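You operate a simulated robot arm through the tools that you are given. There is no shell and no other tool.

The job below is to be done with a simulated robot arm. You get a single attempt, and the scene is never put back.

## Task
Swap stock: earliest-dated sugar carton out of the green drawer, the new one in.
Fine: the old carton stands on the steel top over it, the drawer ends shut. Set down upright: what you pick out. Where these are worked on the way, their far stop is far enough and under half their travel is too little: green drawer.

It is judged by the outcome, as a careful person would: the job done as asked, and still so three seconds after it is handed in. It fails if anything else is knocked over, pushed out of place, dropped, spilled or broken.

## Robot
A 6-joint arm with a fingered hand, fixed in place. Base frame: the origin is at the foot of the arm, x ahead of it, y to its left, z up. Lengths are in m, angles in degrees, forces in N, time in s.
With the tool pointing down near the work surface it reaches from about 0.2 to 0.54 m from the base axis. Its first joint turns from -166.0 to 166.0 degrees. Payload 3.1 kg.
Tool frame: the origin (TCP) lies between the finger pads and is the grasp point; the fingertips stand 0.022 m ahead of it; z points along the fingers, y is the line along which they close. The gripper opens to 0.132 m. The gripper's body begins 0.06 m behind the TCP. The gripper is a hand of 4 fingers: y runs from the thumb to the fingers, the wrist lies at [0, 0, -0.218] in the tool frame, and closing takes about 1.5 s.
Orientation is that of the tool frame in the base frame, as [roll, pitch, yaw] about the fixed x, y, z axes, in that order (R = Rz(yaw) Ry(pitch) Rx(roll)). With the fingers straight down and closing along the base's y, the tool's x points along the base's -x, its y along +y and its z along -z.

## Interface
- The arm moves only by the tool servo_tool. Its argument "rows" is a list of rows, each a list of 2 entries, a list of its own where there are three numbers: the shift along the tool's x, y, z in units of 100 mm (1.0 is 100 mm), then the turn, a rotation vector about the tool's x, y, z in units of 60 degrees (1.0 is 60 degrees). In form: [[[dx, dy, dz], [rx, ry, rz]], ...]. A call has 1 to 20 rows; each row is the pose to reach, as a shift and turn from the pose commanded when the call began, along the tool's axes at that moment. "hand" is the finger opening in cm, from 0 to 13.2, set as the call begins (left out, the last holds). A call with a number of a shift or a turn outside -1 to 1 is refused whole. Rows are played at 5 a second. More than 0.05 m and 8.6 degrees between two rows, or a gripper value outside its range, and nothing of the call is played. Where a pose cannot be reached the arm comes as near as it can. A force on the tool above 40 N (or 10 N above the force at the start of the call, whichever is more), or a blocked arm, ends the call early, and 0.2 s more pass. The fingers move at their own pace (about 0.153 m/s each) and stop on an object; they squeeze with about 32 N. The grip force told is the motor's: it shows also when the fingers shut on nothing. Time passes only in rows, and 0.2 s behind the last, so rows that repeat a pose let the fingers close. It gives the time, the measured TCP pose, the force on the tool (base axes), the opening and the grip force at its end, in the units of the frame above (readings bear some noise), with the torque about the TCP (base axes, N m) and any sound that the robot's microphone picked up, and new pictures: "pictures" is both (left out), scene, wrist or none.
- Cameras (640 x 400 px; columns grow to the right, rows downward): "scene" is fixed at [0.0527, -0.5006, 1.3404]; the picture's right is [0.62, -0.79, 0.00], its down [-0.46, -0.36, -0.81] and it looks along [0.64, 0.50, -0.59] (base axes); focal length 277 px, centre (320, 200). "wrist" rides on the gripper at [0.053, -0.053, -0.084] in the tool frame; the picture's right is [0.71, 0.71, 0.00], its down [-0.53, 0.53, -0.67] and it looks along [-0.47, 0.47, 0.74] (tool axes); focal length 247 px, centre (320, 200). There is no depth. A picture from a camera that has moved, and an enlarged one, comes with that camera's place and axes in the base frame and with its lens.
- raise_lower(by): slides the trunk up (or, below 0, down) by that many m; the arm rides with it, the base frame stays. It gives what a move gives, with no picture.
- hand_shape(shape): the hand has 4 fingers and takes this shape, open, in about a second: jaw (thumb against the fingers, like two jaws); tri (thumb and two fingers); tip (a fingertip pinch); poke (one finger out to press); point (the index stretched); flat (the hand flat); cup (the hand cupped); fist (a fist). The gripper value then closes the fingers along that shape, each until it touches; the sizes above hold for jaw. It gives what a move gives, with no picture.
- close_up(camera, box): a new picture of the part [left, top, right, bottom] of that camera's present view, enlarged. The clock stands still meanwhile.
- finish_job(): hands the job in; it is judged then, once.

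Places have to be worked out from the pictures, the camera data and where the tool is seen. Open the gripper and draw the arm clear of the work before you hand the job in, unless the task says otherwise.

The tools are called as name(argument=value, ...) on one line, values as JSON. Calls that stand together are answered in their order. servo_tool: Moves the arm, as the interface text tells. Its arguments: {"type":"object","properties":{"rows":{"type":"array","items":{"type":"array"}},"hand":{"type":"number"},"pictures":{"type":"string","enum":["both","scene","wrist","none"]}},"required":["rows"]} The other tools are called the same way: raise_lower (by) slides the trunk up or down; hand_shape (shape) gives the hand a shape; close_up (camera, box) takes an enlarged picture of a part of a camera's view; finish_job () hands the job in.

At the start:

```text
clock: 0.0
tcp_pos: [0.2072, -0.2606, 1.1741]
tool_rot: [180.0, 0.0, -179.8]
contact_force: [0.0, 0.6, 0.1]
wrist_torque: [-0.03, 0.01, 0.0]
width: 0.1319
grasp_force: 0.1
shape: jaw
trunk travel left (down, up): [-0.3, 0.086]
```

scene: 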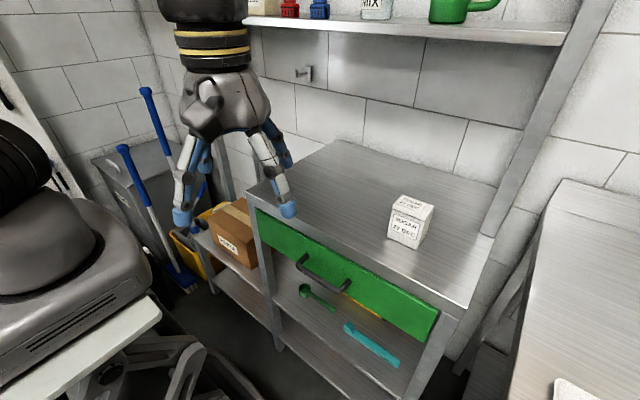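
wrist: 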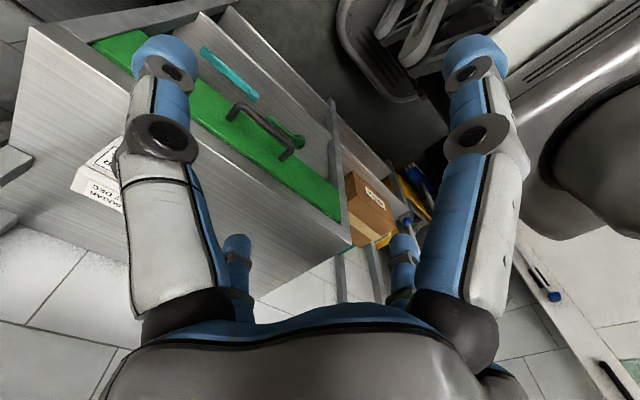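

The scene shows a steel bench with a green drawer and a sugar carton (27 DEC) on top. I'll enlarge the bench to read the labels and work out the geometry.

close_up(camera="scene", box=[240, 130, 520, 305])

close_up(camera="scene", box=[360, 170, 460, 270])

close_up(camera="scene", box=[240, 230, 480, 380])

```text
2.29 times, centred on (380, 218) of scene
camera zoom: at [0.0527, -0.5006, 1.3404], right [0.62, -0.79, 0.0], down [-0.46, -0.36, -0.81], along [0.64, 0.5, -0.59], focal length 634 px, centre (183, 160)
```

zoom: 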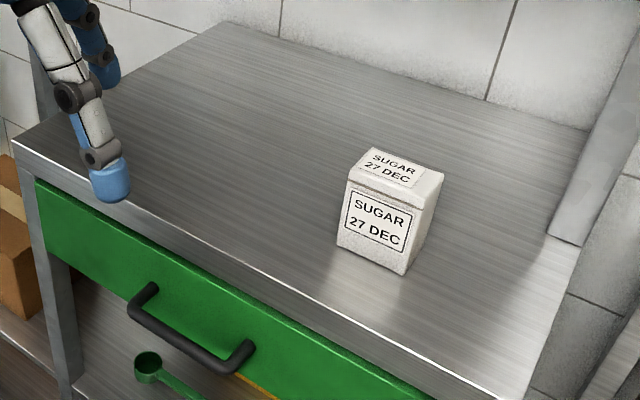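

```text
4.00 times, centred on (410, 220) of scene
camera zoom: at [0.0527, -0.5006, 1.3404], right [0.62, -0.79, 0.0], down [-0.46, -0.36, -0.81], along [0.64, 0.5, -0.59], focal length 1109 px, centre (-40, 120)
```

zoom: 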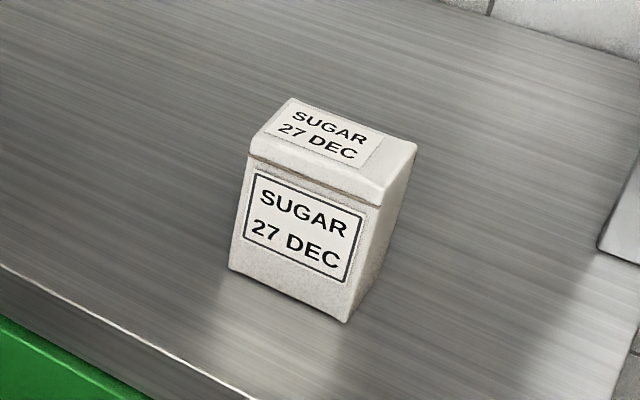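

```text
2.67 times, centred on (360, 305) of scene
camera zoom: at [0.0527, -0.5006, 1.3404], right [0.62, -0.79, 0.0], down [-0.46, -0.36, -0.81], along [0.64, 0.5, -0.59], focal length 739 px, centre (213, -80)
```

zoom: 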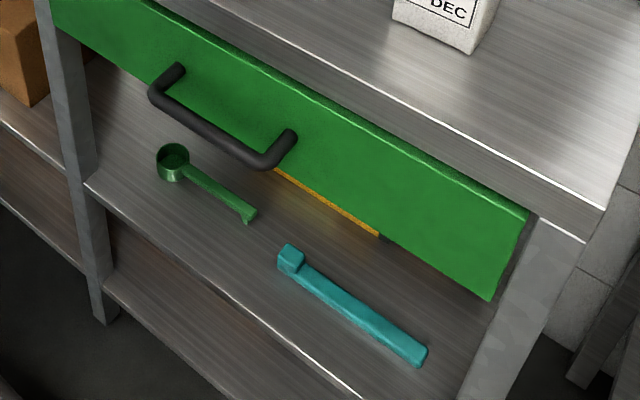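

The bench top comes out at about z = 0.91 with its front edge at x ≈ 0.42, and the handle bar at about x = 0.38, z = 0.81, y from -0.18 to -0.30. I'll look closer at the robot's own surroundings before moving, so I know what is in the drawer's and the hand's way.

close_up(camera="wrist", box=[80, 20, 400, 220])

close_up(camera="wrist", box=[320, 0, 640, 200])

close_up(camera="scene", box=[0, 100, 320, 400])

```text
2.00 times, centred on (240, 120) of wrist
camera zoom: at [0.1535, -0.3131, 1.2583], right [-0.71, 0.71, 0.0], down [0.53, 0.53, 0.67], along [0.47, 0.47, -0.74], focal length 494 px, centre (480, 360)
```

zoom: 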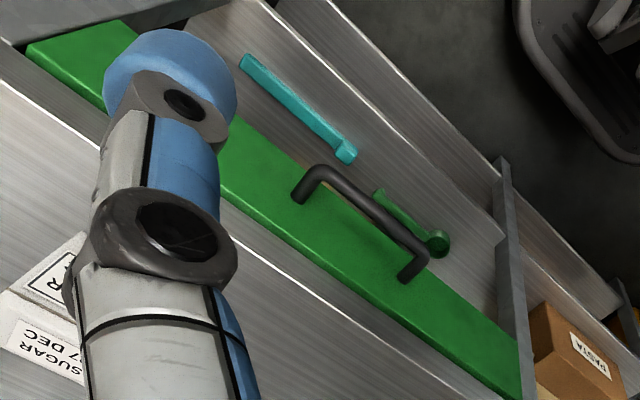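

```text
2.00 times, centred on (480, 100) of wrist
camera zoom: at [0.1535, -0.3131, 1.2583], right [-0.71, 0.71, 0.0], down [0.53, 0.53, 0.67], along [0.47, 0.47, -0.74], focal length 494 px, centre (0, 400)
```

zoom: 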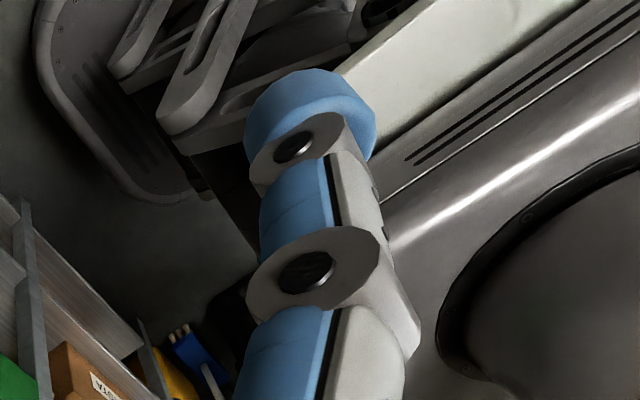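

```text
1.33 times, centred on (160, 250) of scene
camera zoom: at [0.0527, -0.5006, 1.3404], right [0.62, -0.79, 0.0], down [-0.46, -0.36, -0.81], along [0.64, 0.5, -0.59], focal length 370 px, centre (533, 133)
```

zoom: 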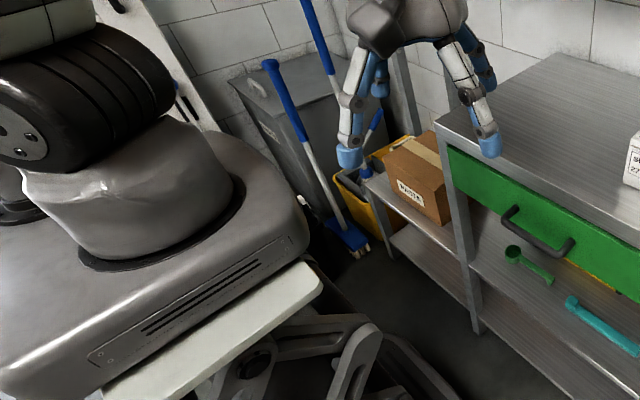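

The robot's own body sits beside the drawer's path near x ≤ 0.15, so working with the trunk low looks best for the drawer. The hand hangs clear of the bench (x ≈ 0.21), so I lower the trunk and look again.

raise_lower(by=-0.2)

```text
clock: 2.2
tcp_pos: [0.2089, -0.2595, 0.9751]
tool_rot: [179.9, 0.0, -179.9]
contact_force: [0.7, -1.1, 0.5]
wrist_torque: [0.01, 0.02, 0.02]
width: 0.132
grasp_force: 0.1
shape: jaw
trunk travel left (down, up): [-0.1, 0.286]
```

The trunk went down 0.2 m with nothing touched. I take both views enlarged to re-measure the bench and the robot body.

close_up(camera="scene", box=[0, 0, 640, 400])

close_up(camera="wrist", box=[0, 0, 640, 400])

```text
1.00 times, centred on (320, 200) of scene (not enlarged: the box is as wide or as high as the picture)
camera zoom: at [0.0527, -0.5006, 1.3404], right [0.62, -0.79, 0.0], down [-0.46, -0.36, -0.81], along [0.64, 0.5, -0.59], focal length 277 px, centre (320, 200)
```

zoom: 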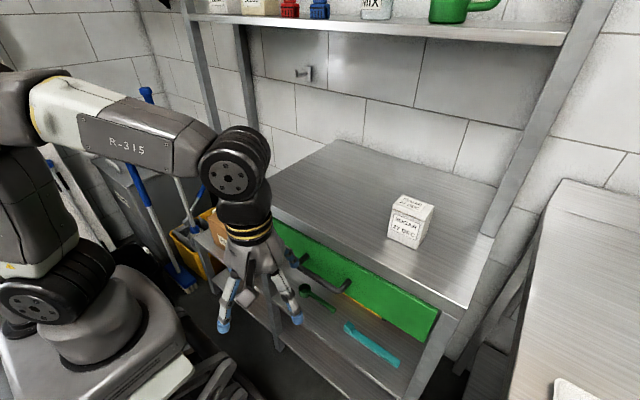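

```text
1.00 times, centred on (320, 200) of wrist (not enlarged: the box is as wide or as high as the picture)
camera zoom: at [0.1535, -0.3132, 1.0586], right [-0.71, 0.71, 0.0], down [0.53, 0.53, 0.67], along [0.47, 0.47, -0.74], focal length 247 px, centre (320, 200)
```

zoom: 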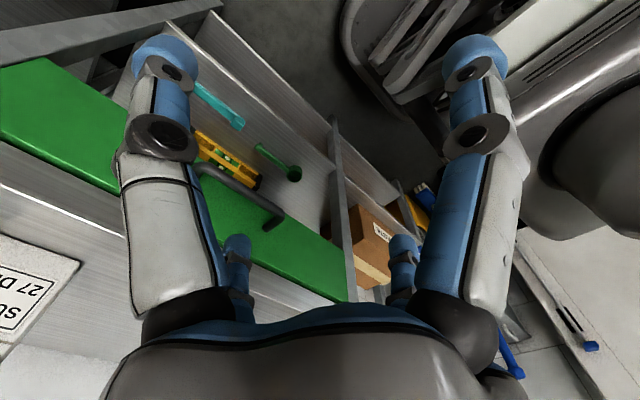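

The arm is now visible and moved freely; triangulating the handle between the two wrist views gives the bar at x ≈ 0.375, z ≈ 0.807, y from -0.17 to -0.30, with the drawer front at x ≈ 0.41. I look closely at the hand to see how the fingers are arranged.

close_up(camera="scene", box=[180, 200, 360, 350])

close_up(camera="wrist", box=[150, 80, 400, 300])

```text
2.67 times, centred on (270, 275) of scene
camera zoom: at [0.0527, -0.5006, 1.3404], right [0.62, -0.79, 0.0], down [-0.46, -0.36, -0.81], along [0.64, 0.5, -0.59], focal length 739 px, centre (453, 0)
```

zoom: 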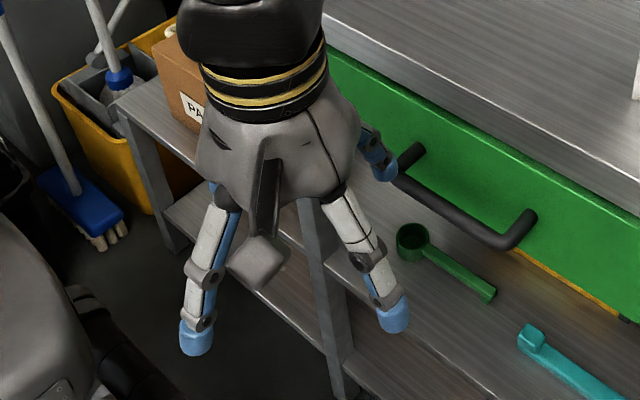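

```text
1.82 times, centred on (275, 190) of wrist
camera zoom: at [0.1535, -0.3132, 1.0586], right [-0.71, 0.71, 0.0], down [0.53, 0.53, 0.67], along [0.47, 0.47, -0.74], focal length 449 px, centre (402, 218)
```

zoom: 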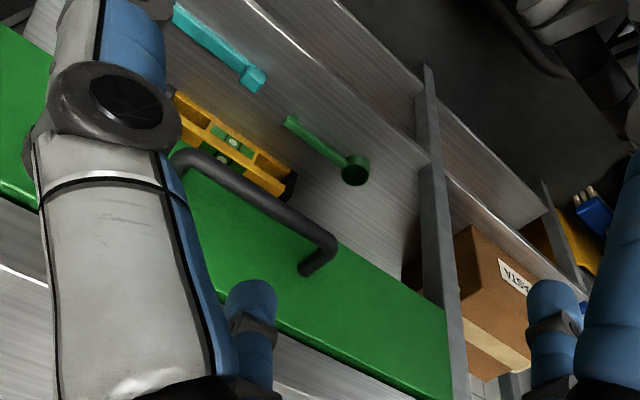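

The hand seems to have its four fingers spread radially, so I'll partly close it in free air to see how "jaw" really closes.

servo_tool(rows=[[[0, 0, 0], [0, 0, 0]], [[0, 0, 0], [0, 0, 0]], [[0, 0, 0], [0, 0, 0]]], hand=5, pictures="both")

close_up(camera="scene", box=[200, 200, 320, 320])

```text
clock: 3.0
tcp_pos: [0.2073, -0.2607, 0.9749]
tool_rot: [180.0, 0.0, -180.0]
contact_force: [0.0, -0.3, -0.3]
wrist_torque: [-0.04, 0.0, 0.02]
width: 0.0503
grasp_force: 0.1
shape: jaw
trunk travel left (down, up): [-0.1, 0.286]
camera wrist: at [0.1535, -0.3131, 1.0586], right [-0.71, 0.71, 0.0], down [0.53, 0.53, 0.67], along [0.47, 0.47, -0.74], focal length 247 px, centre (320, 200)
```

scene: 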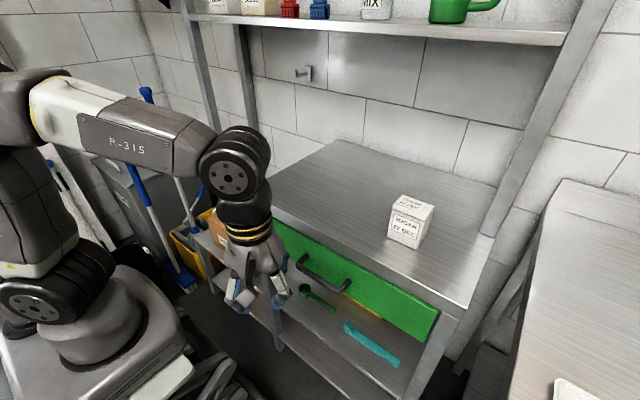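
wrist: 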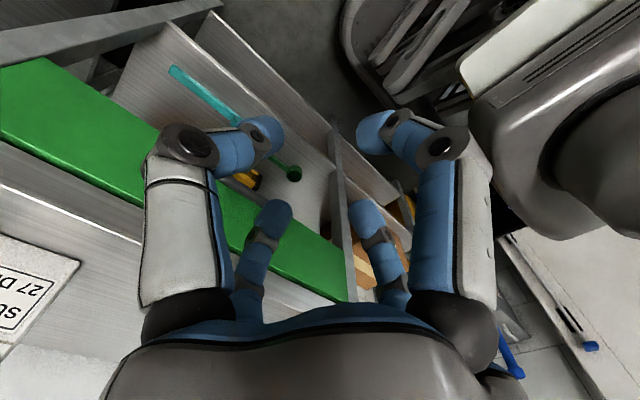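

```text
3.33 times, centred on (260, 260) of scene
camera zoom: at [0.0527, -0.5006, 1.3404], right [0.62, -0.79, 0.0], down [-0.46, -0.36, -0.81], along [0.64, 0.5, -0.59], focal length 924 px, centre (520, 0)
```

zoom: 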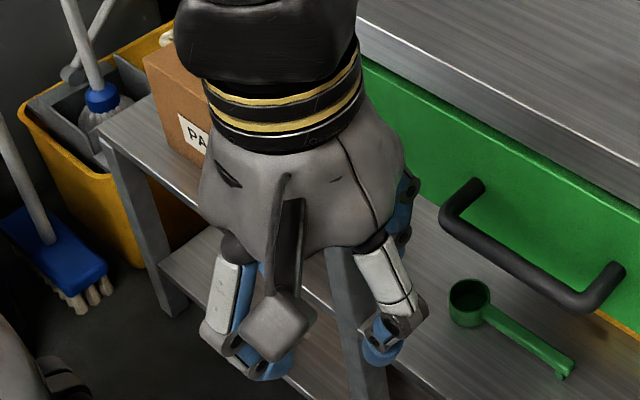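

The four fingers curl in radially from ±x and ±y. I'll check other hand shapes for hooking the handle, starting with "tip" and "point".

hand_shape(shape="point")

close_up(camera="wrist", box=[0, 0, 640, 400])

hand_shape(shape="poke")

close_up(camera="wrist", box=[0, 0, 640, 400])

hand_shape(shape="tip")

close_up(camera="wrist", box=[0, 0, 640, 400])

hand_shape(shape="tri")

close_up(camera="wrist", box=[0, 0, 640, 400])

hand_shape(shape="jaw")

close_up(camera="wrist", box=[0, 0, 640, 400])

```text
clock: 3.9
tcp_pos: [0.2083, -0.2599, 0.9744]
tool_rot: [179.9, -0.1, -179.9]
contact_force: [-0.1, 0.6, -0.6]
wrist_torque: [-0.01, -0.03, 0.0]
width: 0.0
grasp_force: 0.0
shape: point
trunk travel left (down, up): [-0.1, 0.286]
```

```text
1.00 times, centred on (320, 200) of wrist (not enlarged: the box is as wide or as high as the picture)
camera zoom: at [0.1535, -0.3131, 1.0586], right [-0.71, 0.71, 0.0], down [0.53, 0.53, 0.67], along [0.47, 0.47, -0.74], focal length 247 px, centre (320, 200)
```

zoom: 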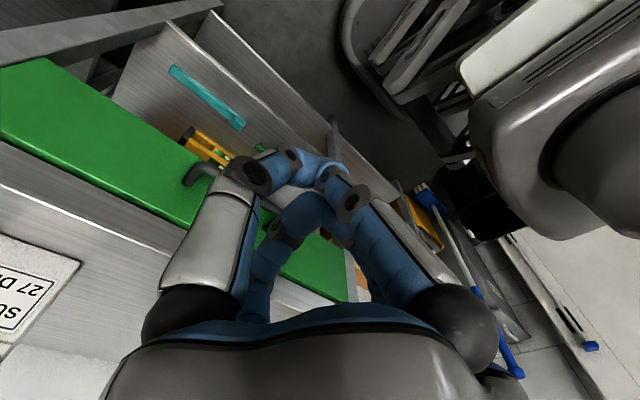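

```text
clock: 4.8
tcp_pos: [0.2087, -0.261, 0.9748]
tool_rot: [180.0, 0.0, -179.9]
contact_force: [-0.5, 0.5, -0.5]
wrist_torque: [-0.04, 0.04, 0.04]
width: 0.0
grasp_force: 0.0
shape: poke
trunk travel left (down, up): [-0.1, 0.286]
```

```text
1.00 times, centred on (320, 200) of wrist (not enlarged: the box is as wide or as high as the picture)
camera zoom: at [0.1535, -0.3131, 1.0586], right [-0.71, 0.71, 0.0], down [0.53, 0.53, 0.67], along [0.47, 0.47, -0.74], focal length 247 px, centre (320, 200)
```

zoom: 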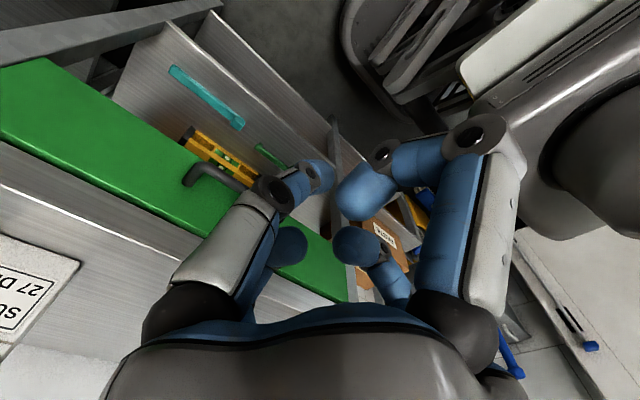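

```text
clock: 5.7
tcp_pos: [0.2076, -0.26, 0.9747]
tool_rot: [180.0, 0.0, -179.9]
contact_force: [-0.8, -0.4, 0.6]
wrist_torque: [-0.02, -0.02, 0.02]
width: 0.1318
grasp_force: 0.1
shape: tip
trunk travel left (down, up): [-0.1, 0.286]
```

```text
1.00 times, centred on (320, 200) of wrist (not enlarged: the box is as wide or as high as the picture)
camera zoom: at [0.1535, -0.3131, 1.0586], right [-0.71, 0.71, 0.0], down [0.53, 0.53, 0.67], along [0.47, 0.47, -0.74], focal length 247 px, centre (320, 200)
```

zoom: 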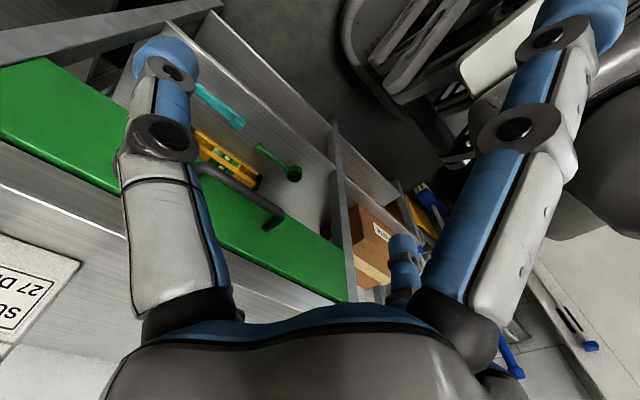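

```text
clock: 6.6
tcp_pos: [0.2096, -0.261, 0.9748]
tool_rot: [179.9, -0.1, -179.9]
contact_force: [0.1, 0.4, -0.4]
wrist_torque: [0.0, 0.02, 0.01]
width: 0.1321
grasp_force: 0.0
shape: tri
trunk travel left (down, up): [-0.1, 0.286]
```

```text
1.00 times, centred on (320, 200) of wrist (not enlarged: the box is as wide or as high as the picture)
camera zoom: at [0.1535, -0.3131, 1.0586], right [-0.71, 0.71, 0.0], down [0.53, 0.53, 0.67], along [0.47, 0.47, -0.74], focal length 247 px, centre (320, 200)
```

zoom: 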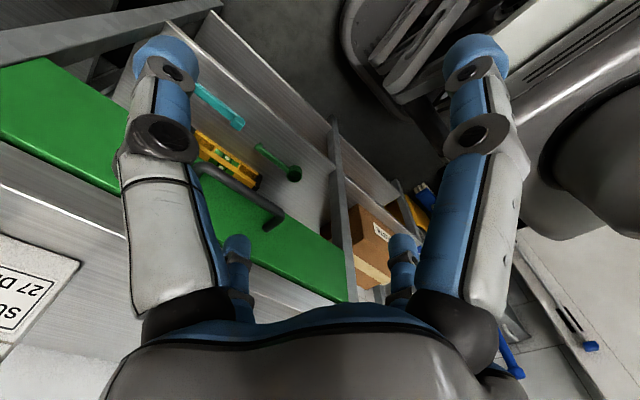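

```text
clock: 7.5
tcp_pos: [0.2083, -0.2611, 0.9734]
tool_rot: [-180.0, 0.0, -179.8]
contact_force: [0.8, -0.1, 0.2]
wrist_torque: [0.01, -0.03, 0.0]
width: 0.1319
grasp_force: 0.1
shape: jaw
trunk travel left (down, up): [-0.1, 0.286]
```

```text
1.00 times, centred on (320, 200) of wrist (not enlarged: the box is as wide or as high as the picture)
camera zoom: at [0.1535, -0.3131, 1.0586], right [-0.71, 0.71, 0.0], down [0.53, 0.53, 0.67], along [0.47, 0.47, -0.74], focal length 247 px, centre (320, 200)
```

zoom: 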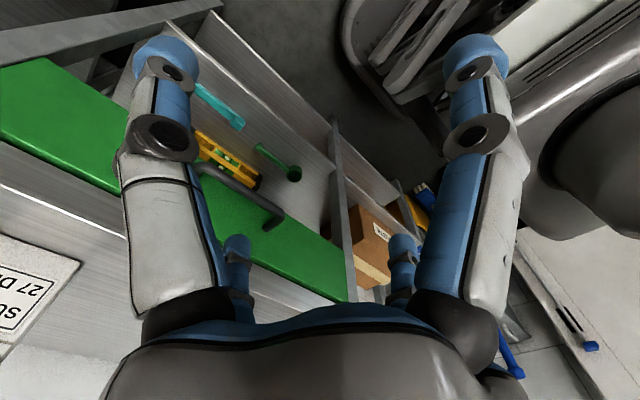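

"tip" is what I need for the bar: the thumb and the opposite finger pinch along y while the two x-fingers splay away. I set "tip" and turn the hand -90° about its axis so that it closes across the bar.

hand_shape(shape="tip")

servo_tool(rows=[[[0, 0, 0], [0, 0, -0.125]], [[0, 0, 0], [0, 0, -0.25]], [[0, 0, 0], [0, 0, -0.375]], [[0, 0, 0], [0, 0, -0.5]], [[0, 0, 0], [0, 0, -0.625]], [[0, 0, 0], [0, 0, -0.75]], [[0, 0, 0], [0, 0, -0.875]], [[0, 0, 0], [0, 0, -1.0]]], pictures="none")

servo_tool(rows=[[[0, 0, 0], [0, 0, -0.125]], [[0, 0, 0], [0, 0, -0.25]], [[0, 0, 0], [0, 0, -0.375]], [[0, 0, 0], [0, 0, -0.5]]], pictures="both")

```text
clock: 8.4
tcp_pos: [0.2075, -0.2611, 0.9742]
tool_rot: [-180.0, 0.0, -179.9]
contact_force: [0.1, -0.2, 0.2]
wrist_torque: [0.02, 0.0, 0.01]
width: 0.132
grasp_force: 0.0
shape: tip
trunk travel left (down, up): [-0.1, 0.286]
```

```text
clock: 10.2
tcp_pos: [0.2827, -0.1404, 0.9501]
tool_rot: [-179.6, -2.7, -122.2]
contact_force: [0.0, 0.8, -0.3]
wrist_torque: [0.02, -0.01, 0.01]
width: 0.1316
grasp_force: 0.1
shape: tip
out of reach, approached as far as the arm can: row 4, 5, 6, 7, 8
trunk travel left (down, up): [-0.1, 0.286]
```

```text
clock: 11.2
tcp_pos: [0.2897, -0.0186, 0.9215]
tool_rot: [179.5, -5.3, -94.1]
contact_force: [0.6, 0.3, 0.1]
wrist_torque: [-0.03, 0.01, 0.02]
width: 0.1318
grasp_force: 0.0
shape: tip
out of reach, approached as far as the arm can: row 1, 2, 3, 4
trunk travel left (down, up): [-0.1, 0.286]
camera wrist: at [0.3393, -0.0668, 1.0087], right [-0.76, -0.65, 0.07], down [-0.48, 0.62, 0.62], along [-0.45, 0.44, -0.78], focal length 247 px, centre (320, 200)
```

scene: 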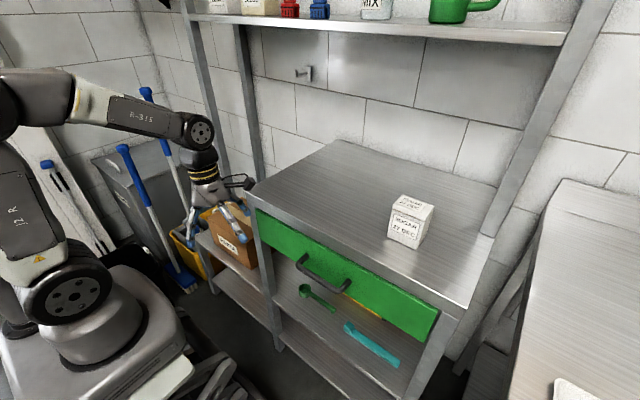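
wrist: 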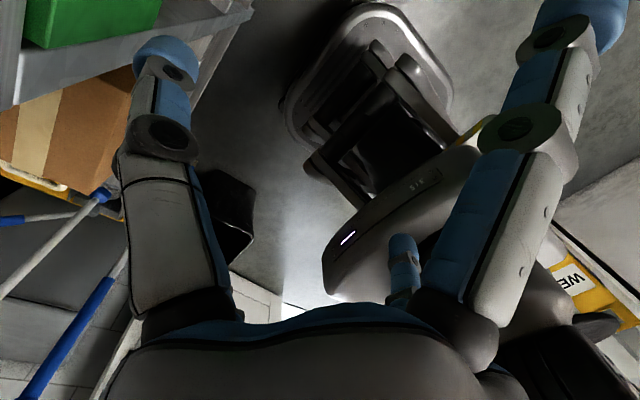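

That turn ran into a joint limit and the arm drifted to the left; nothing was touched. I undo the turn the way it came.

servo_tool(rows=[[[0, 0, 0], [0, 0, 0.125]], [[0, 0, 0], [0, 0, 0.25]], [[0, 0, 0], [0, 0, 0.375]], [[0, 0, 0], [0, 0, 0.5]]], pictures="none")

```text
clock: 12.2
tcp_pos: [0.2892, -0.0186, 0.9205]
tool_rot: [-178.0, -4.9, -124.4]
contact_force: [0.6, 0.1, -0.1]
wrist_torque: [0.0, 0.02, 0.01]
width: 0.1317
grasp_force: 0.0
shape: tip
trunk travel left (down, up): [-0.1, 0.286]
```

The commanded pose is rebased to where the arm really is, so I move back towards the original spot while turning the other way (+ about the tool axis).

servo_tool(rows=[[[0.2, -0.06, -0.05], [0, 0, 0.12]], [[0.4, -0.12, -0.1], [0, 0, 0.24]], [[0.6, -0.18, -0.15], [0, 0, 0.36]], [[0.8, -0.24, -0.2], [0, 0, 0.48]], [[1.0, -0.3, -0.25], [0, 0, 0.6]]], pictures="none")

```text
clock: 13.4
tcp_pos: [0.2593, -0.1181, 0.9542]
tool_rot: [-175.4, -2.7, -160.5]
contact_force: [0.0, 0.5, -0.8]
wrist_torque: [0.03, -0.02, 0.02]
width: 0.1319
grasp_force: 0.1
shape: tip
trunk travel left (down, up): [-0.1, 0.286]
```

Back in open space at (0.26, -0.12, 0.95). I continue turning towards yaw 90 (thumb towards the robot, fingers towards the bench) while moving over to y ≈ -0.21.

servo_tool(rows=[[[0.049, -0.101, 0.01], [-0.0064, 0.0029, 0.1232]], [[0.098, -0.203, 0.021], [-0.0128, 0.0058, 0.2464]], [[0.148, -0.304, 0.031], [-0.0192, 0.0087, 0.3696]], [[0.197, -0.405, 0.042], [-0.0256, 0.0116, 0.4928]], [[0.246, -0.507, 0.052], [-0.032, 0.0145, 0.616]], [[0.295, -0.608, 0.063], [-0.0384, 0.0174, 0.7392]], [[0.345, -0.71, 0.073], [-0.0448, 0.0203, 0.8624]], [[0.394, -0.811, 0.084], [-0.0511, 0.0232, 0.9855]]], pictures="none")

servo_tool(rows=[[[0, 0, 0], [-0.0062, 0.0028, 0.12]], [[0, 0, 0], [-0.0125, 0.0057, 0.24]], [[0, 0, 0], [-0.0187, 0.0085, 0.36]], [[0, 0, 0], [-0.0249, 0.0113, 0.48]], [[0, 0, 0], [-0.0311, 0.0141, 0.6]], [[0, 0, 0], [-0.0374, 0.017, 0.72]], [[0, 0, 0], [-0.0436, 0.0198, 0.8395]]], pictures="both")

```text
clock: 15.2
tcp_pos: [0.2496, -0.2066, 0.9549]
tool_rot: [-177.3, -0.2, 140.4]
contact_force: [-0.3, -1.0, 0.2]
wrist_torque: [-0.01, -0.01, 0.0]
width: 0.1318
grasp_force: 0.1
shape: tip
trunk travel left (down, up): [-0.1, 0.286]
```

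```text
clock: 16.8
tcp_pos: [0.2483, -0.2064, 0.955]
tool_rot: [-180.0, 0.0, 90.1]
contact_force: [-0.3, 0.0, 0.5]
wrist_torque: [-0.03, 0.01, -0.03]
width: 0.1321
grasp_force: 0.1
shape: tip
trunk travel left (down, up): [-0.1, 0.286]
camera wrist: at [0.1942, -0.1533, 1.038], right [0.71, 0.71, 0.0], down [0.53, -0.53, 0.67], along [0.47, -0.47, -0.74], focal length 247 px, centre (320, 200)
```

scene: 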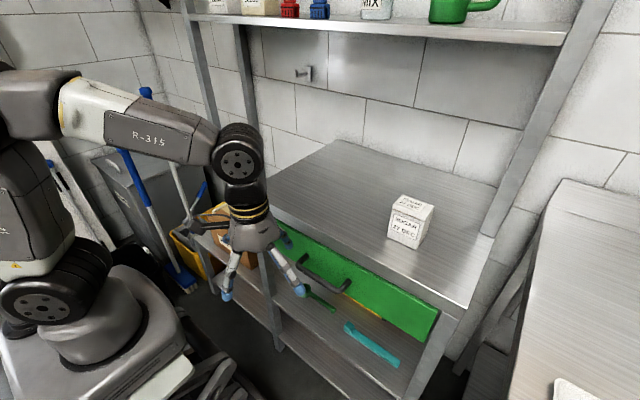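
wrist: 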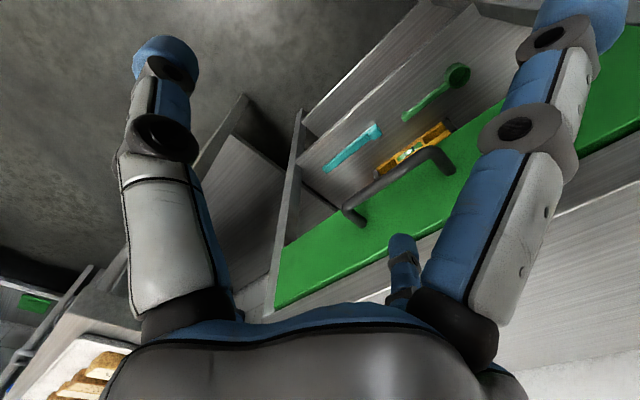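

Orientation is now clean: fingers towards the bench, thumb towards the robot. Next I tilt the hand 60° forward while going down to a pre-grasp point in front of the bar, narrowing the pinch to 6 cm.

servo_tool(rows=[[[-0.04, 0.04, 0.07], [-0.125, 0, 0]], [[-0.08, 0.08, 0.15], [-0.25, 0, 0]], [[-0.13, 0.11, 0.22], [-0.375, 0, 0]], [[-0.17, 0.15, 0.3], [-0.5, 0, 0]], [[-0.21, 0.19, 0.37], [-0.625, 0, 0]], [[-0.25, 0.22, 0.45], [-0.75, 0, 0]], [[-0.3, 0.26, 0.52], [-0.875, 0, 0]], [[-0.34, 0.3, 0.6], [-1.0, 0, 0]]], hand=6, pictures="both")

```text
clock: 18.6
tcp_pos: [0.2795, -0.2421, 0.8935]
tool_rot: [119.9, 0.0, 90.2]
contact_force: [-0.4, 0.2, -0.8]
wrist_torque: [-0.04, -0.02, 0.02]
width: 0.0603
grasp_force: 0.0
shape: tip
trunk travel left (down, up): [-0.1, 0.286]
camera wrist: at [0.1785, -0.1876, 0.8895], right [0.35, 0.71, 0.61], down [-0.32, -0.53, 0.79], along [0.88, -0.47, 0.04], focal length 247 px, centre (320, 200)
```

scene: 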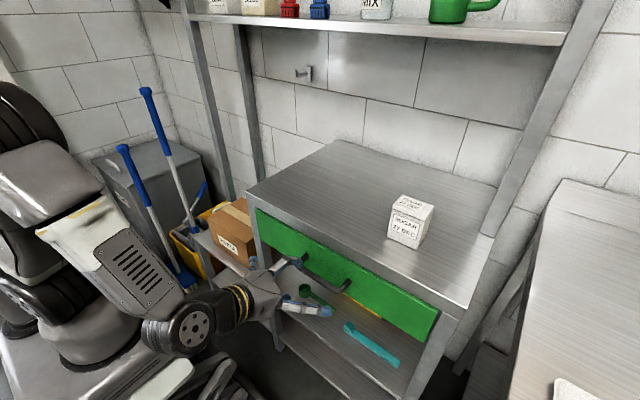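
wrist: 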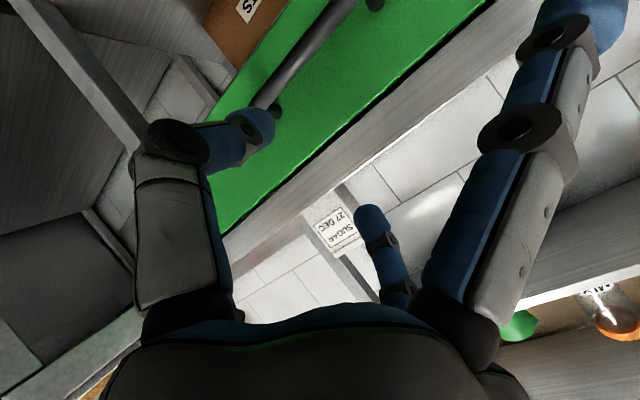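

The hand is tilted and clear; from this view the handle mounts again fall at y ≈ -0.17 and -0.29, z ≈ 0.805. I tilt 10° more, close the pinch to 4.5 cm and move to 6 cm short of the bar along the tool axis.

servo_tool(rows=[[[0, -0.1, 0.165], [-0.042, 0, 0]], [[0, -0.2, 0.33], [-0.083, 0, 0]], [[0, -0.3, 0.5], [-0.125, 0, 0]], [[0, -0.392, 0.66], [-0.1667, 0, 0]]], hand=4.5, pictures="both")

close_up(camera="scene", box=[220, 220, 380, 340])

```text
clock: 19.6
tcp_pos: [0.3184, -0.2442, 0.8311]
tool_rot: [110.0, -0.3, 90.2]
contact_force: [-0.1, 0.0, -0.5]
wrist_torque: [0.0, 0.01, 0.0]
width: 0.0454
grasp_force: 0.1
shape: tip
out of reach, approached as far as the arm can: row 4
trunk travel left (down, up): [-0.1, 0.286]
camera wrist: at [0.2192, -0.1913, 0.8103], right [0.24, 0.71, 0.67], down [-0.44, -0.53, 0.72], along [0.86, -0.47, 0.19], focal length 247 px, centre (320, 200)
```

scene: 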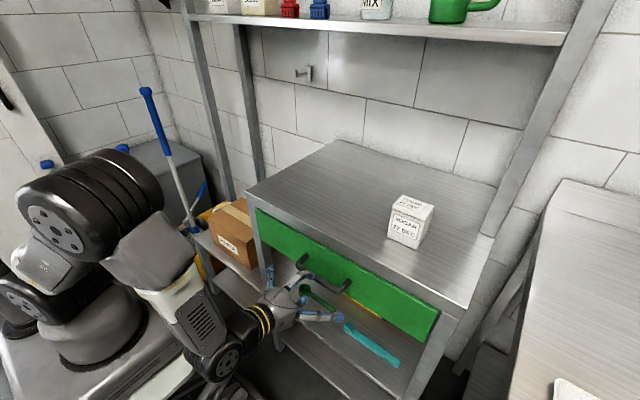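
wrist: 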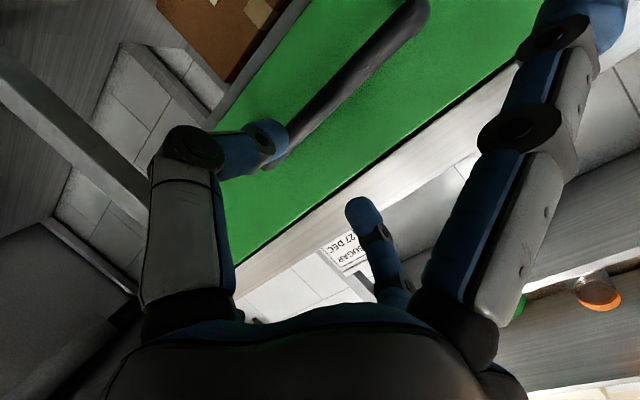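

```text
3.33 times, centred on (300, 280) of scene
camera zoom: at [0.0527, -0.5006, 1.3404], right [0.62, -0.79, 0.0], down [-0.46, -0.36, -0.81], along [0.64, 0.5, -0.59], focal length 924 px, centre (387, -67)
```

zoom: 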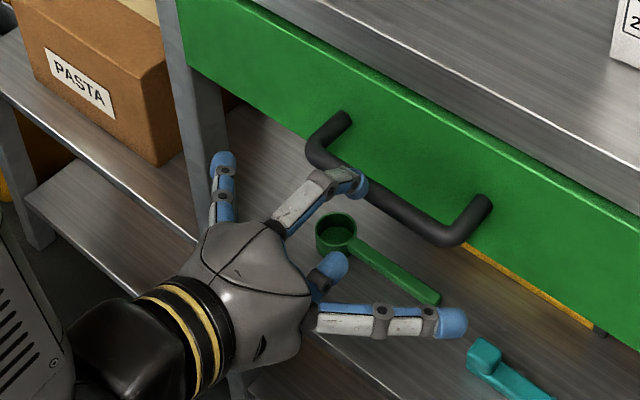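

The arm is at the edge of its reach here (low wrist), so I raise the hand 9 cm and lower the trunk by the same, which brings the hand back to the same height with more room.

servo_tool(rows=[[[0, 0.28, -0.1], [0, 0, 0]], [[0, 0.56, -0.2], [0, 0, 0]], [[0, 0.846, -0.308], [0, 0, 0]]], pictures="none")

raise_lower(by=-0.09)

close_up(camera="scene", box=[0, 0, 640, 400])

```text
clock: 20.4
tcp_pos: [0.3172, -0.2448, 0.9235]
tool_rot: [110.0, -0.1, 90.2]
contact_force: [0.2, 0.9, 0.7]
wrist_torque: [0.01, -0.02, -0.01]
width: 0.0455
grasp_force: 0.0
shape: tip
trunk travel left (down, up): [-0.1, 0.286]
```

```text
clock: 21.6
tcp_pos: [0.3176, -0.2449, 0.8316]
tool_rot: [110.0, 0.0, 90.3]
contact_force: [1.0, -0.2, 0.1]
wrist_torque: [-0.03, 0.01, 0.0]
width: 0.0451
grasp_force: 0.1
shape: tip
trunk travel left (down, up): [-0.01, 0.376]
```

```text
1.00 times, centred on (320, 200) of scene (not enlarged: the box is as wide or as high as the picture)
camera zoom: at [0.0527, -0.5006, 1.3404], right [0.62, -0.79, 0.0], down [-0.46, -0.36, -0.81], along [0.64, 0.5, -0.59], focal length 277 px, centre (320, 200)
```

zoom: 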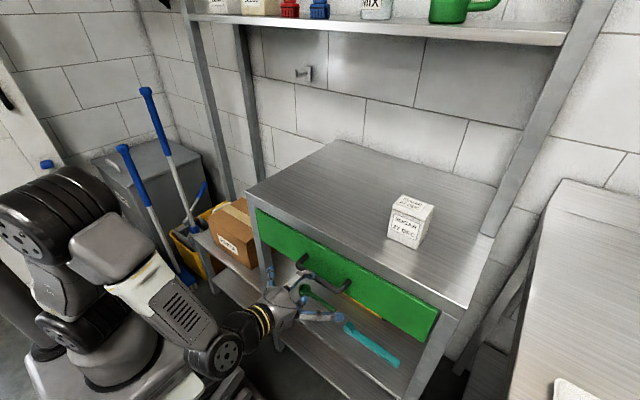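

The trunk is lower and the hand back at the same place with room to spare. I advance 4 cm towards the bar and look at the alignment.

servo_tool(rows=[[[0.02, -0.02, 0.15], [0, 0, 0]], [[0.04, -0.04, 0.3], [0, 0, 0]], [[0.05, -0.045, 0.4], [0, 0, 0]]], pictures="both")

close_up(camera="scene", box=[240, 230, 360, 330])

```text
clock: 22.4
tcp_pos: [0.3537, -0.2401, 0.8144]
tool_rot: [110.1, 0.0, 90.2]
contact_force: [0.7, -0.3, 0.0]
wrist_torque: [0.02, 0.0, 0.0]
width: 0.0453
grasp_force: 0.0
shape: tip
trunk travel left (down, up): [-0.01, 0.376]
camera wrist: at [0.255, -0.1864, 0.7929], right [0.24, 0.71, 0.66], down [-0.45, -0.53, 0.72], along [0.86, -0.47, 0.19], focal length 247 px, centre (320, 200)
```

scene: 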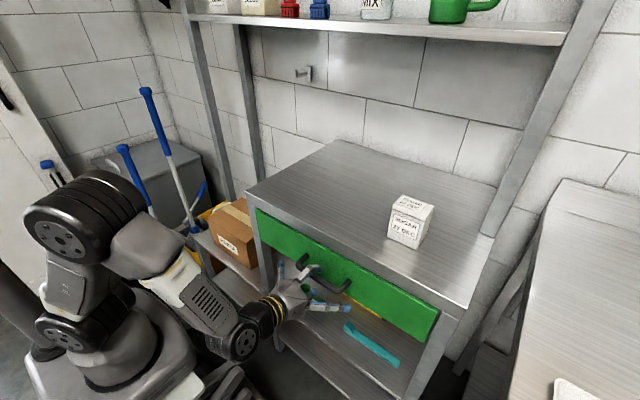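
wrist: 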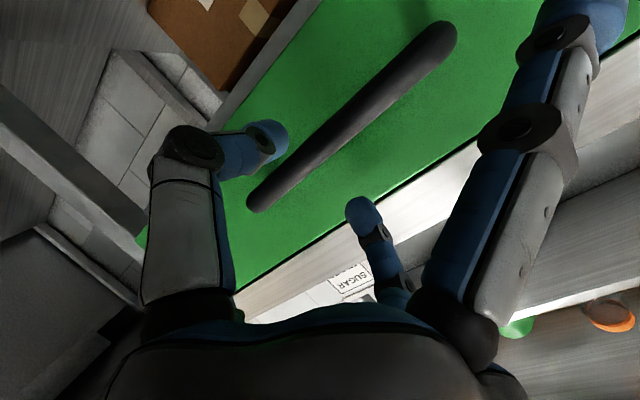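

```text
4.00 times, centred on (300, 280) of scene
camera zoom: at [0.0527, -0.5006, 1.3404], right [0.62, -0.79, 0.0], down [-0.46, -0.36, -0.81], along [0.64, 0.5, -0.59], focal length 1109 px, centre (400, -120)
```

zoom: 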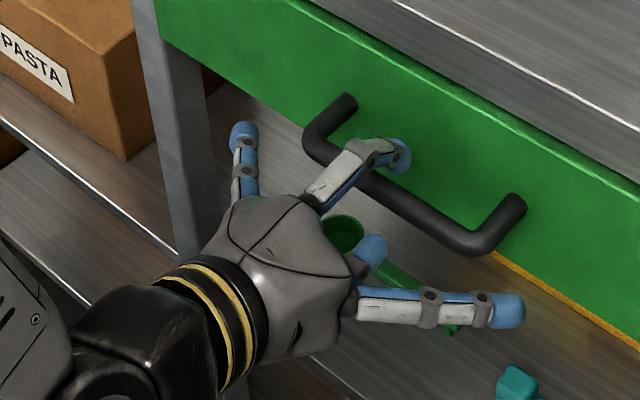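

The bar passes between thumb and finger but about 8 mm towards the thumb side. I shift the hand down 8 mm along its closing line, advance the last 2 cm and check before closing.

servo_tool(rows=[[[0, -0.08, 0], [0, 0, 0]], [[0, -0.08, 0.1], [0, 0, 0]], [[0, -0.08, 0.2], [0, 0, 0]]], pictures="both")

close_up(camera="wrist", box=[160, 60, 480, 260])

```text
clock: 23.2
tcp_pos: [0.37, -0.2391, 0.7997]
tool_rot: [110.0, -0.1, 90.2]
contact_force: [0.3, -0.5, 0.1]
wrist_torque: [-0.01, -0.01, 0.0]
width: 0.0452
grasp_force: 0.1
shape: tip
trunk travel left (down, up): [-0.01, 0.376]
camera wrist: at [0.271, -0.1862, 0.7783], right [0.24, 0.71, 0.67], down [-0.45, -0.53, 0.72], along [0.86, -0.47, 0.19], focal length 247 px, centre (320, 200)
```

scene: 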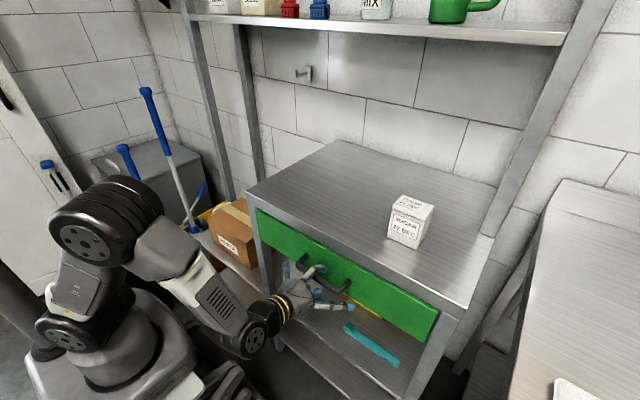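
wrist: 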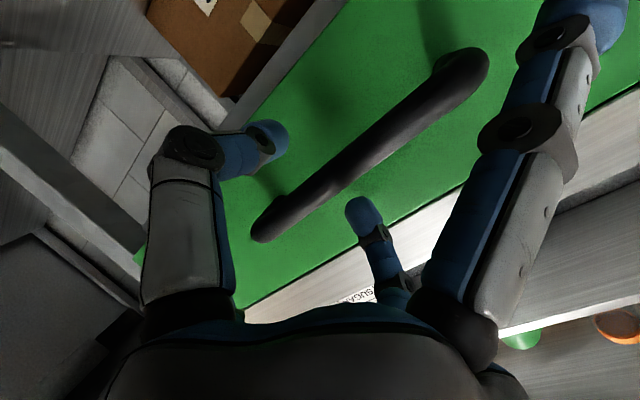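

```text
2.00 times, centred on (320, 160) of wrist
camera zoom: at [0.271, -0.1862, 0.7783], right [0.24, 0.71, 0.67], down [-0.45, -0.53, 0.72], along [0.86, -0.47, 0.19], focal length 494 px, centre (320, 280)
```

zoom: 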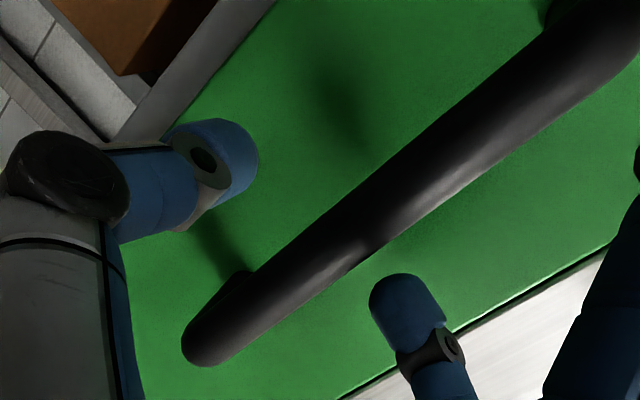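

The bar is now centred between thumb and finger. I close the pinch on it.

servo_tool(rows=[[[0, 0, 0], [0, 0, 0]], [[0, 0, 0], [0, 0, 0]], [[0, 0, 0], [0, 0, 0]], [[0, 0, 0], [0, 0, 0]], [[0, 0, 0], [0, 0, 0]], [[0, 0, 0], [0, 0, 0]]], hand=0, pictures="both")

close_up(camera="wrist", box=[160, 60, 480, 260])

```text
clock: 24.6
tcp_pos: [0.3703, -0.239, 0.7995]
tool_rot: [110.1, -0.1, 90.2]
contact_force: [2.0, 0.3, -4.4]
wrist_torque: [-0.03, 0.08, 0.06]
width: 0.0081
grasp_force: 31.5
shape: tip
trunk travel left (down, up): [-0.01, 0.376]
camera wrist: at [0.271, -0.1862, 0.7782], right [0.24, 0.71, 0.66], down [-0.45, -0.53, 0.72], along [0.86, -0.47, 0.19], focal length 247 px, centre (320, 200)
```

scene: 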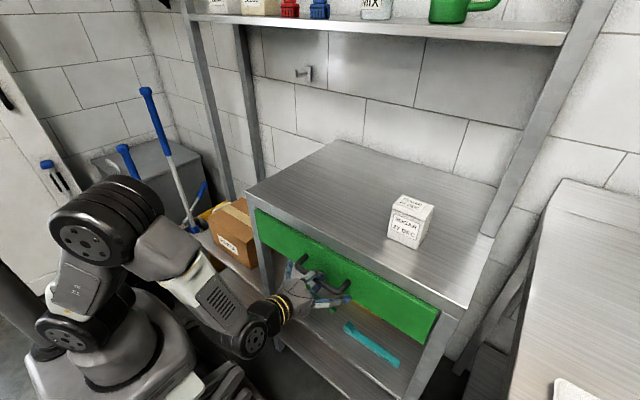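
wrist: 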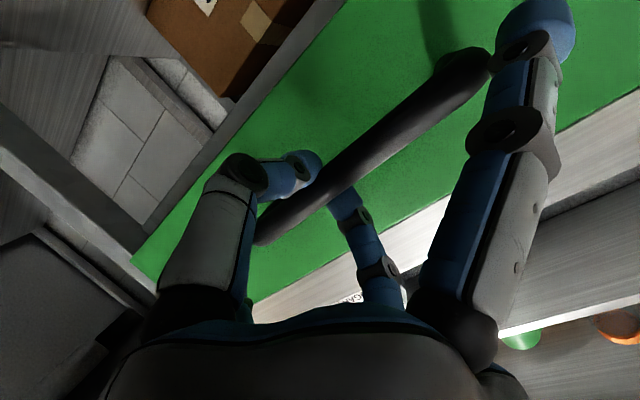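

```text
2.00 times, centred on (320, 160) of wrist
camera zoom: at [0.271, -0.1862, 0.7782], right [0.24, 0.71, 0.66], down [-0.45, -0.53, 0.72], along [0.86, -0.47, 0.19], focal length 494 px, centre (320, 280)
```

zoom: 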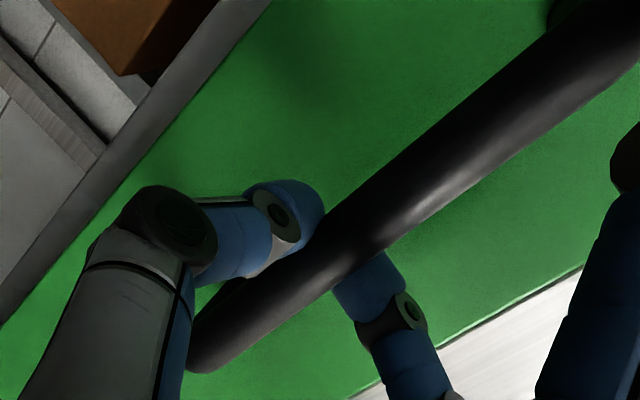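

The grip is on (31.5 N on the bar). I pull straight back along -x by 6 cm, slowly.

servo_tool(rows=[[[0, -0.034, -0.094], [0, 0, 0]], [[0, -0.068, -0.188], [0, 0, 0]], [[0, -0.103, -0.282], [0, 0, 0]], [[0, -0.137, -0.376], [0, 0, 0]], [[0, -0.171, -0.47], [0, 0, 0]], [[0, -0.205, -0.564], [0, 0, 0]]], pictures="both")

```text
clock: 26.0
tcp_pos: [0.3096, -0.2394, 0.7996]
tool_rot: [110.1, -0.2, 90.3]
contact_force: [0.5, 3.0, -7.1]
wrist_torque: [0.02, 0.1, 0.07]
width: 0.0078
grasp_force: 31.4
shape: tip
trunk travel left (down, up): [-0.01, 0.376]
camera wrist: at [0.2111, -0.1864, 0.7787], right [0.24, 0.71, 0.66], down [-0.45, -0.53, 0.72], along [0.86, -0.47, 0.19], focal length 247 px, centre (320, 200)
```

scene: 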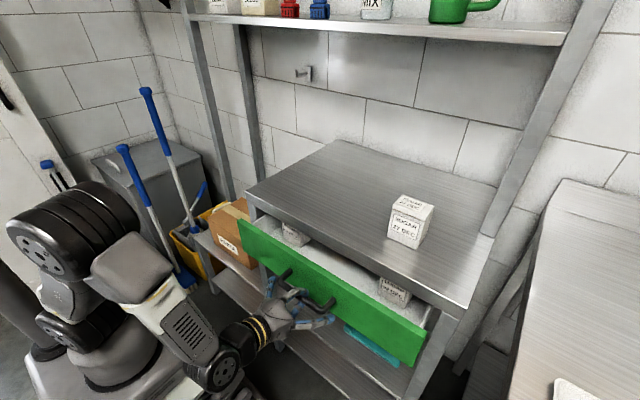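
wrist: 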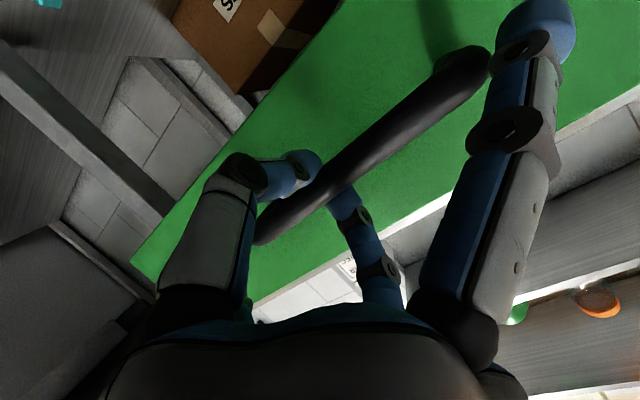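

The drawer is sliding out 6 cm and cartons are already visible at its left and right. I keep pulling another 8 cm.

servo_tool(rows=[[[0, -0.034, -0.094], [0, 0, 0]], [[0, -0.068, -0.188], [0, 0, 0]], [[0, -0.103, -0.282], [0, 0, 0]], [[0, -0.137, -0.376], [0, 0, 0]], [[0, -0.171, -0.47], [0, 0, 0]], [[0, -0.205, -0.564], [0, 0, 0]], [[0, -0.239, -0.658], [0, 0, 0]], [[0, -0.274, -0.752], [0, 0, 0]]], pictures="both")

```text
clock: 27.8
tcp_pos: [0.2293, -0.2399, 0.8011]
tool_rot: [110.1, 0.0, 90.2]
contact_force: [0.1, 5.0, -8.0]
wrist_torque: [0.05, 0.13, 0.15]
width: 0.0078
grasp_force: 31.7
shape: tip
trunk travel left (down, up): [-0.01, 0.376]
camera wrist: at [0.131, -0.1866, 0.7789], right [0.24, 0.71, 0.66], down [-0.45, -0.53, 0.72], along [0.86, -0.47, 0.19], focal length 247 px, centre (320, 200)
```

scene: 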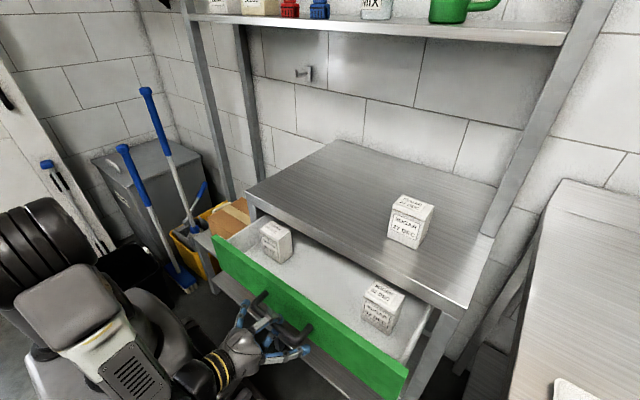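
wrist: 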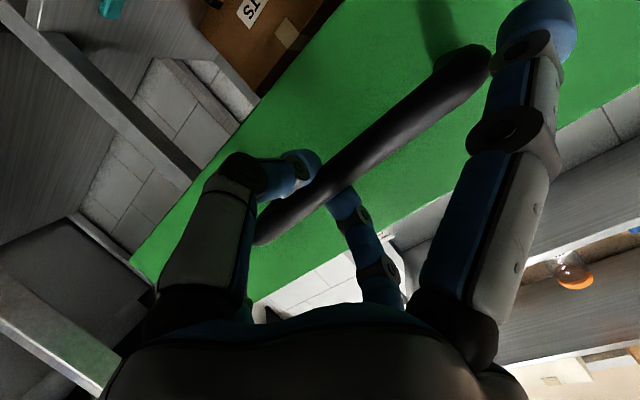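

The drawer is out 14 cm with two cartons inside. I enlarge them to read the dates.

close_up(camera="scene", box=[340, 260, 440, 350])

close_up(camera="scene", box=[220, 200, 330, 290])

close_up(camera="scene", box=[200, 200, 440, 400])

```text
4.44 times, centred on (390, 305) of scene
camera zoom: at [0.0527, -0.5006, 1.3404], right [0.62, -0.79, 0.0], down [-0.46, -0.36, -0.81], along [0.64, 0.5, -0.59], focal length 1232 px, centre (9, -267)
```

zoom: 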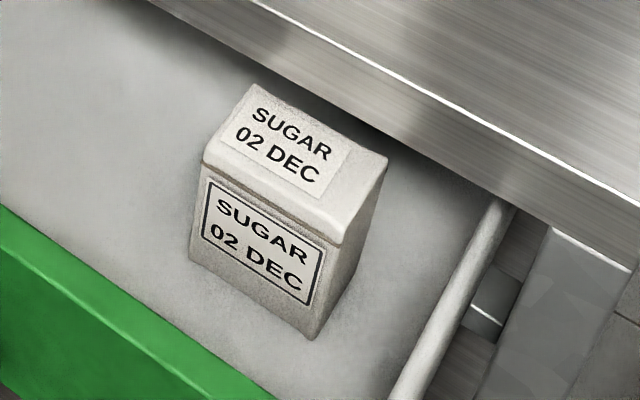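

```text
4.44 times, centred on (275, 245) of scene
camera zoom: at [0.0527, -0.5006, 1.3404], right [0.62, -0.79, 0.0], down [-0.46, -0.36, -0.81], along [0.64, 0.5, -0.59], focal length 1232 px, centre (520, 0)
```

zoom: 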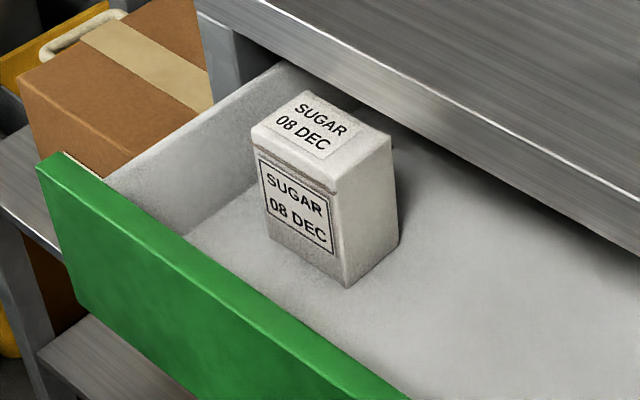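

```text
2.00 times, centred on (320, 300) of scene
camera zoom: at [0.0527, -0.5006, 1.3404], right [0.62, -0.79, 0.0], down [-0.46, -0.36, -0.81], along [0.64, 0.5, -0.59], focal length 554 px, centre (320, 0)
```

zoom: 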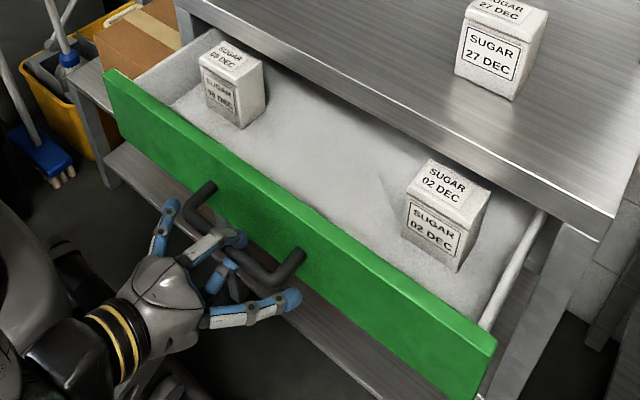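

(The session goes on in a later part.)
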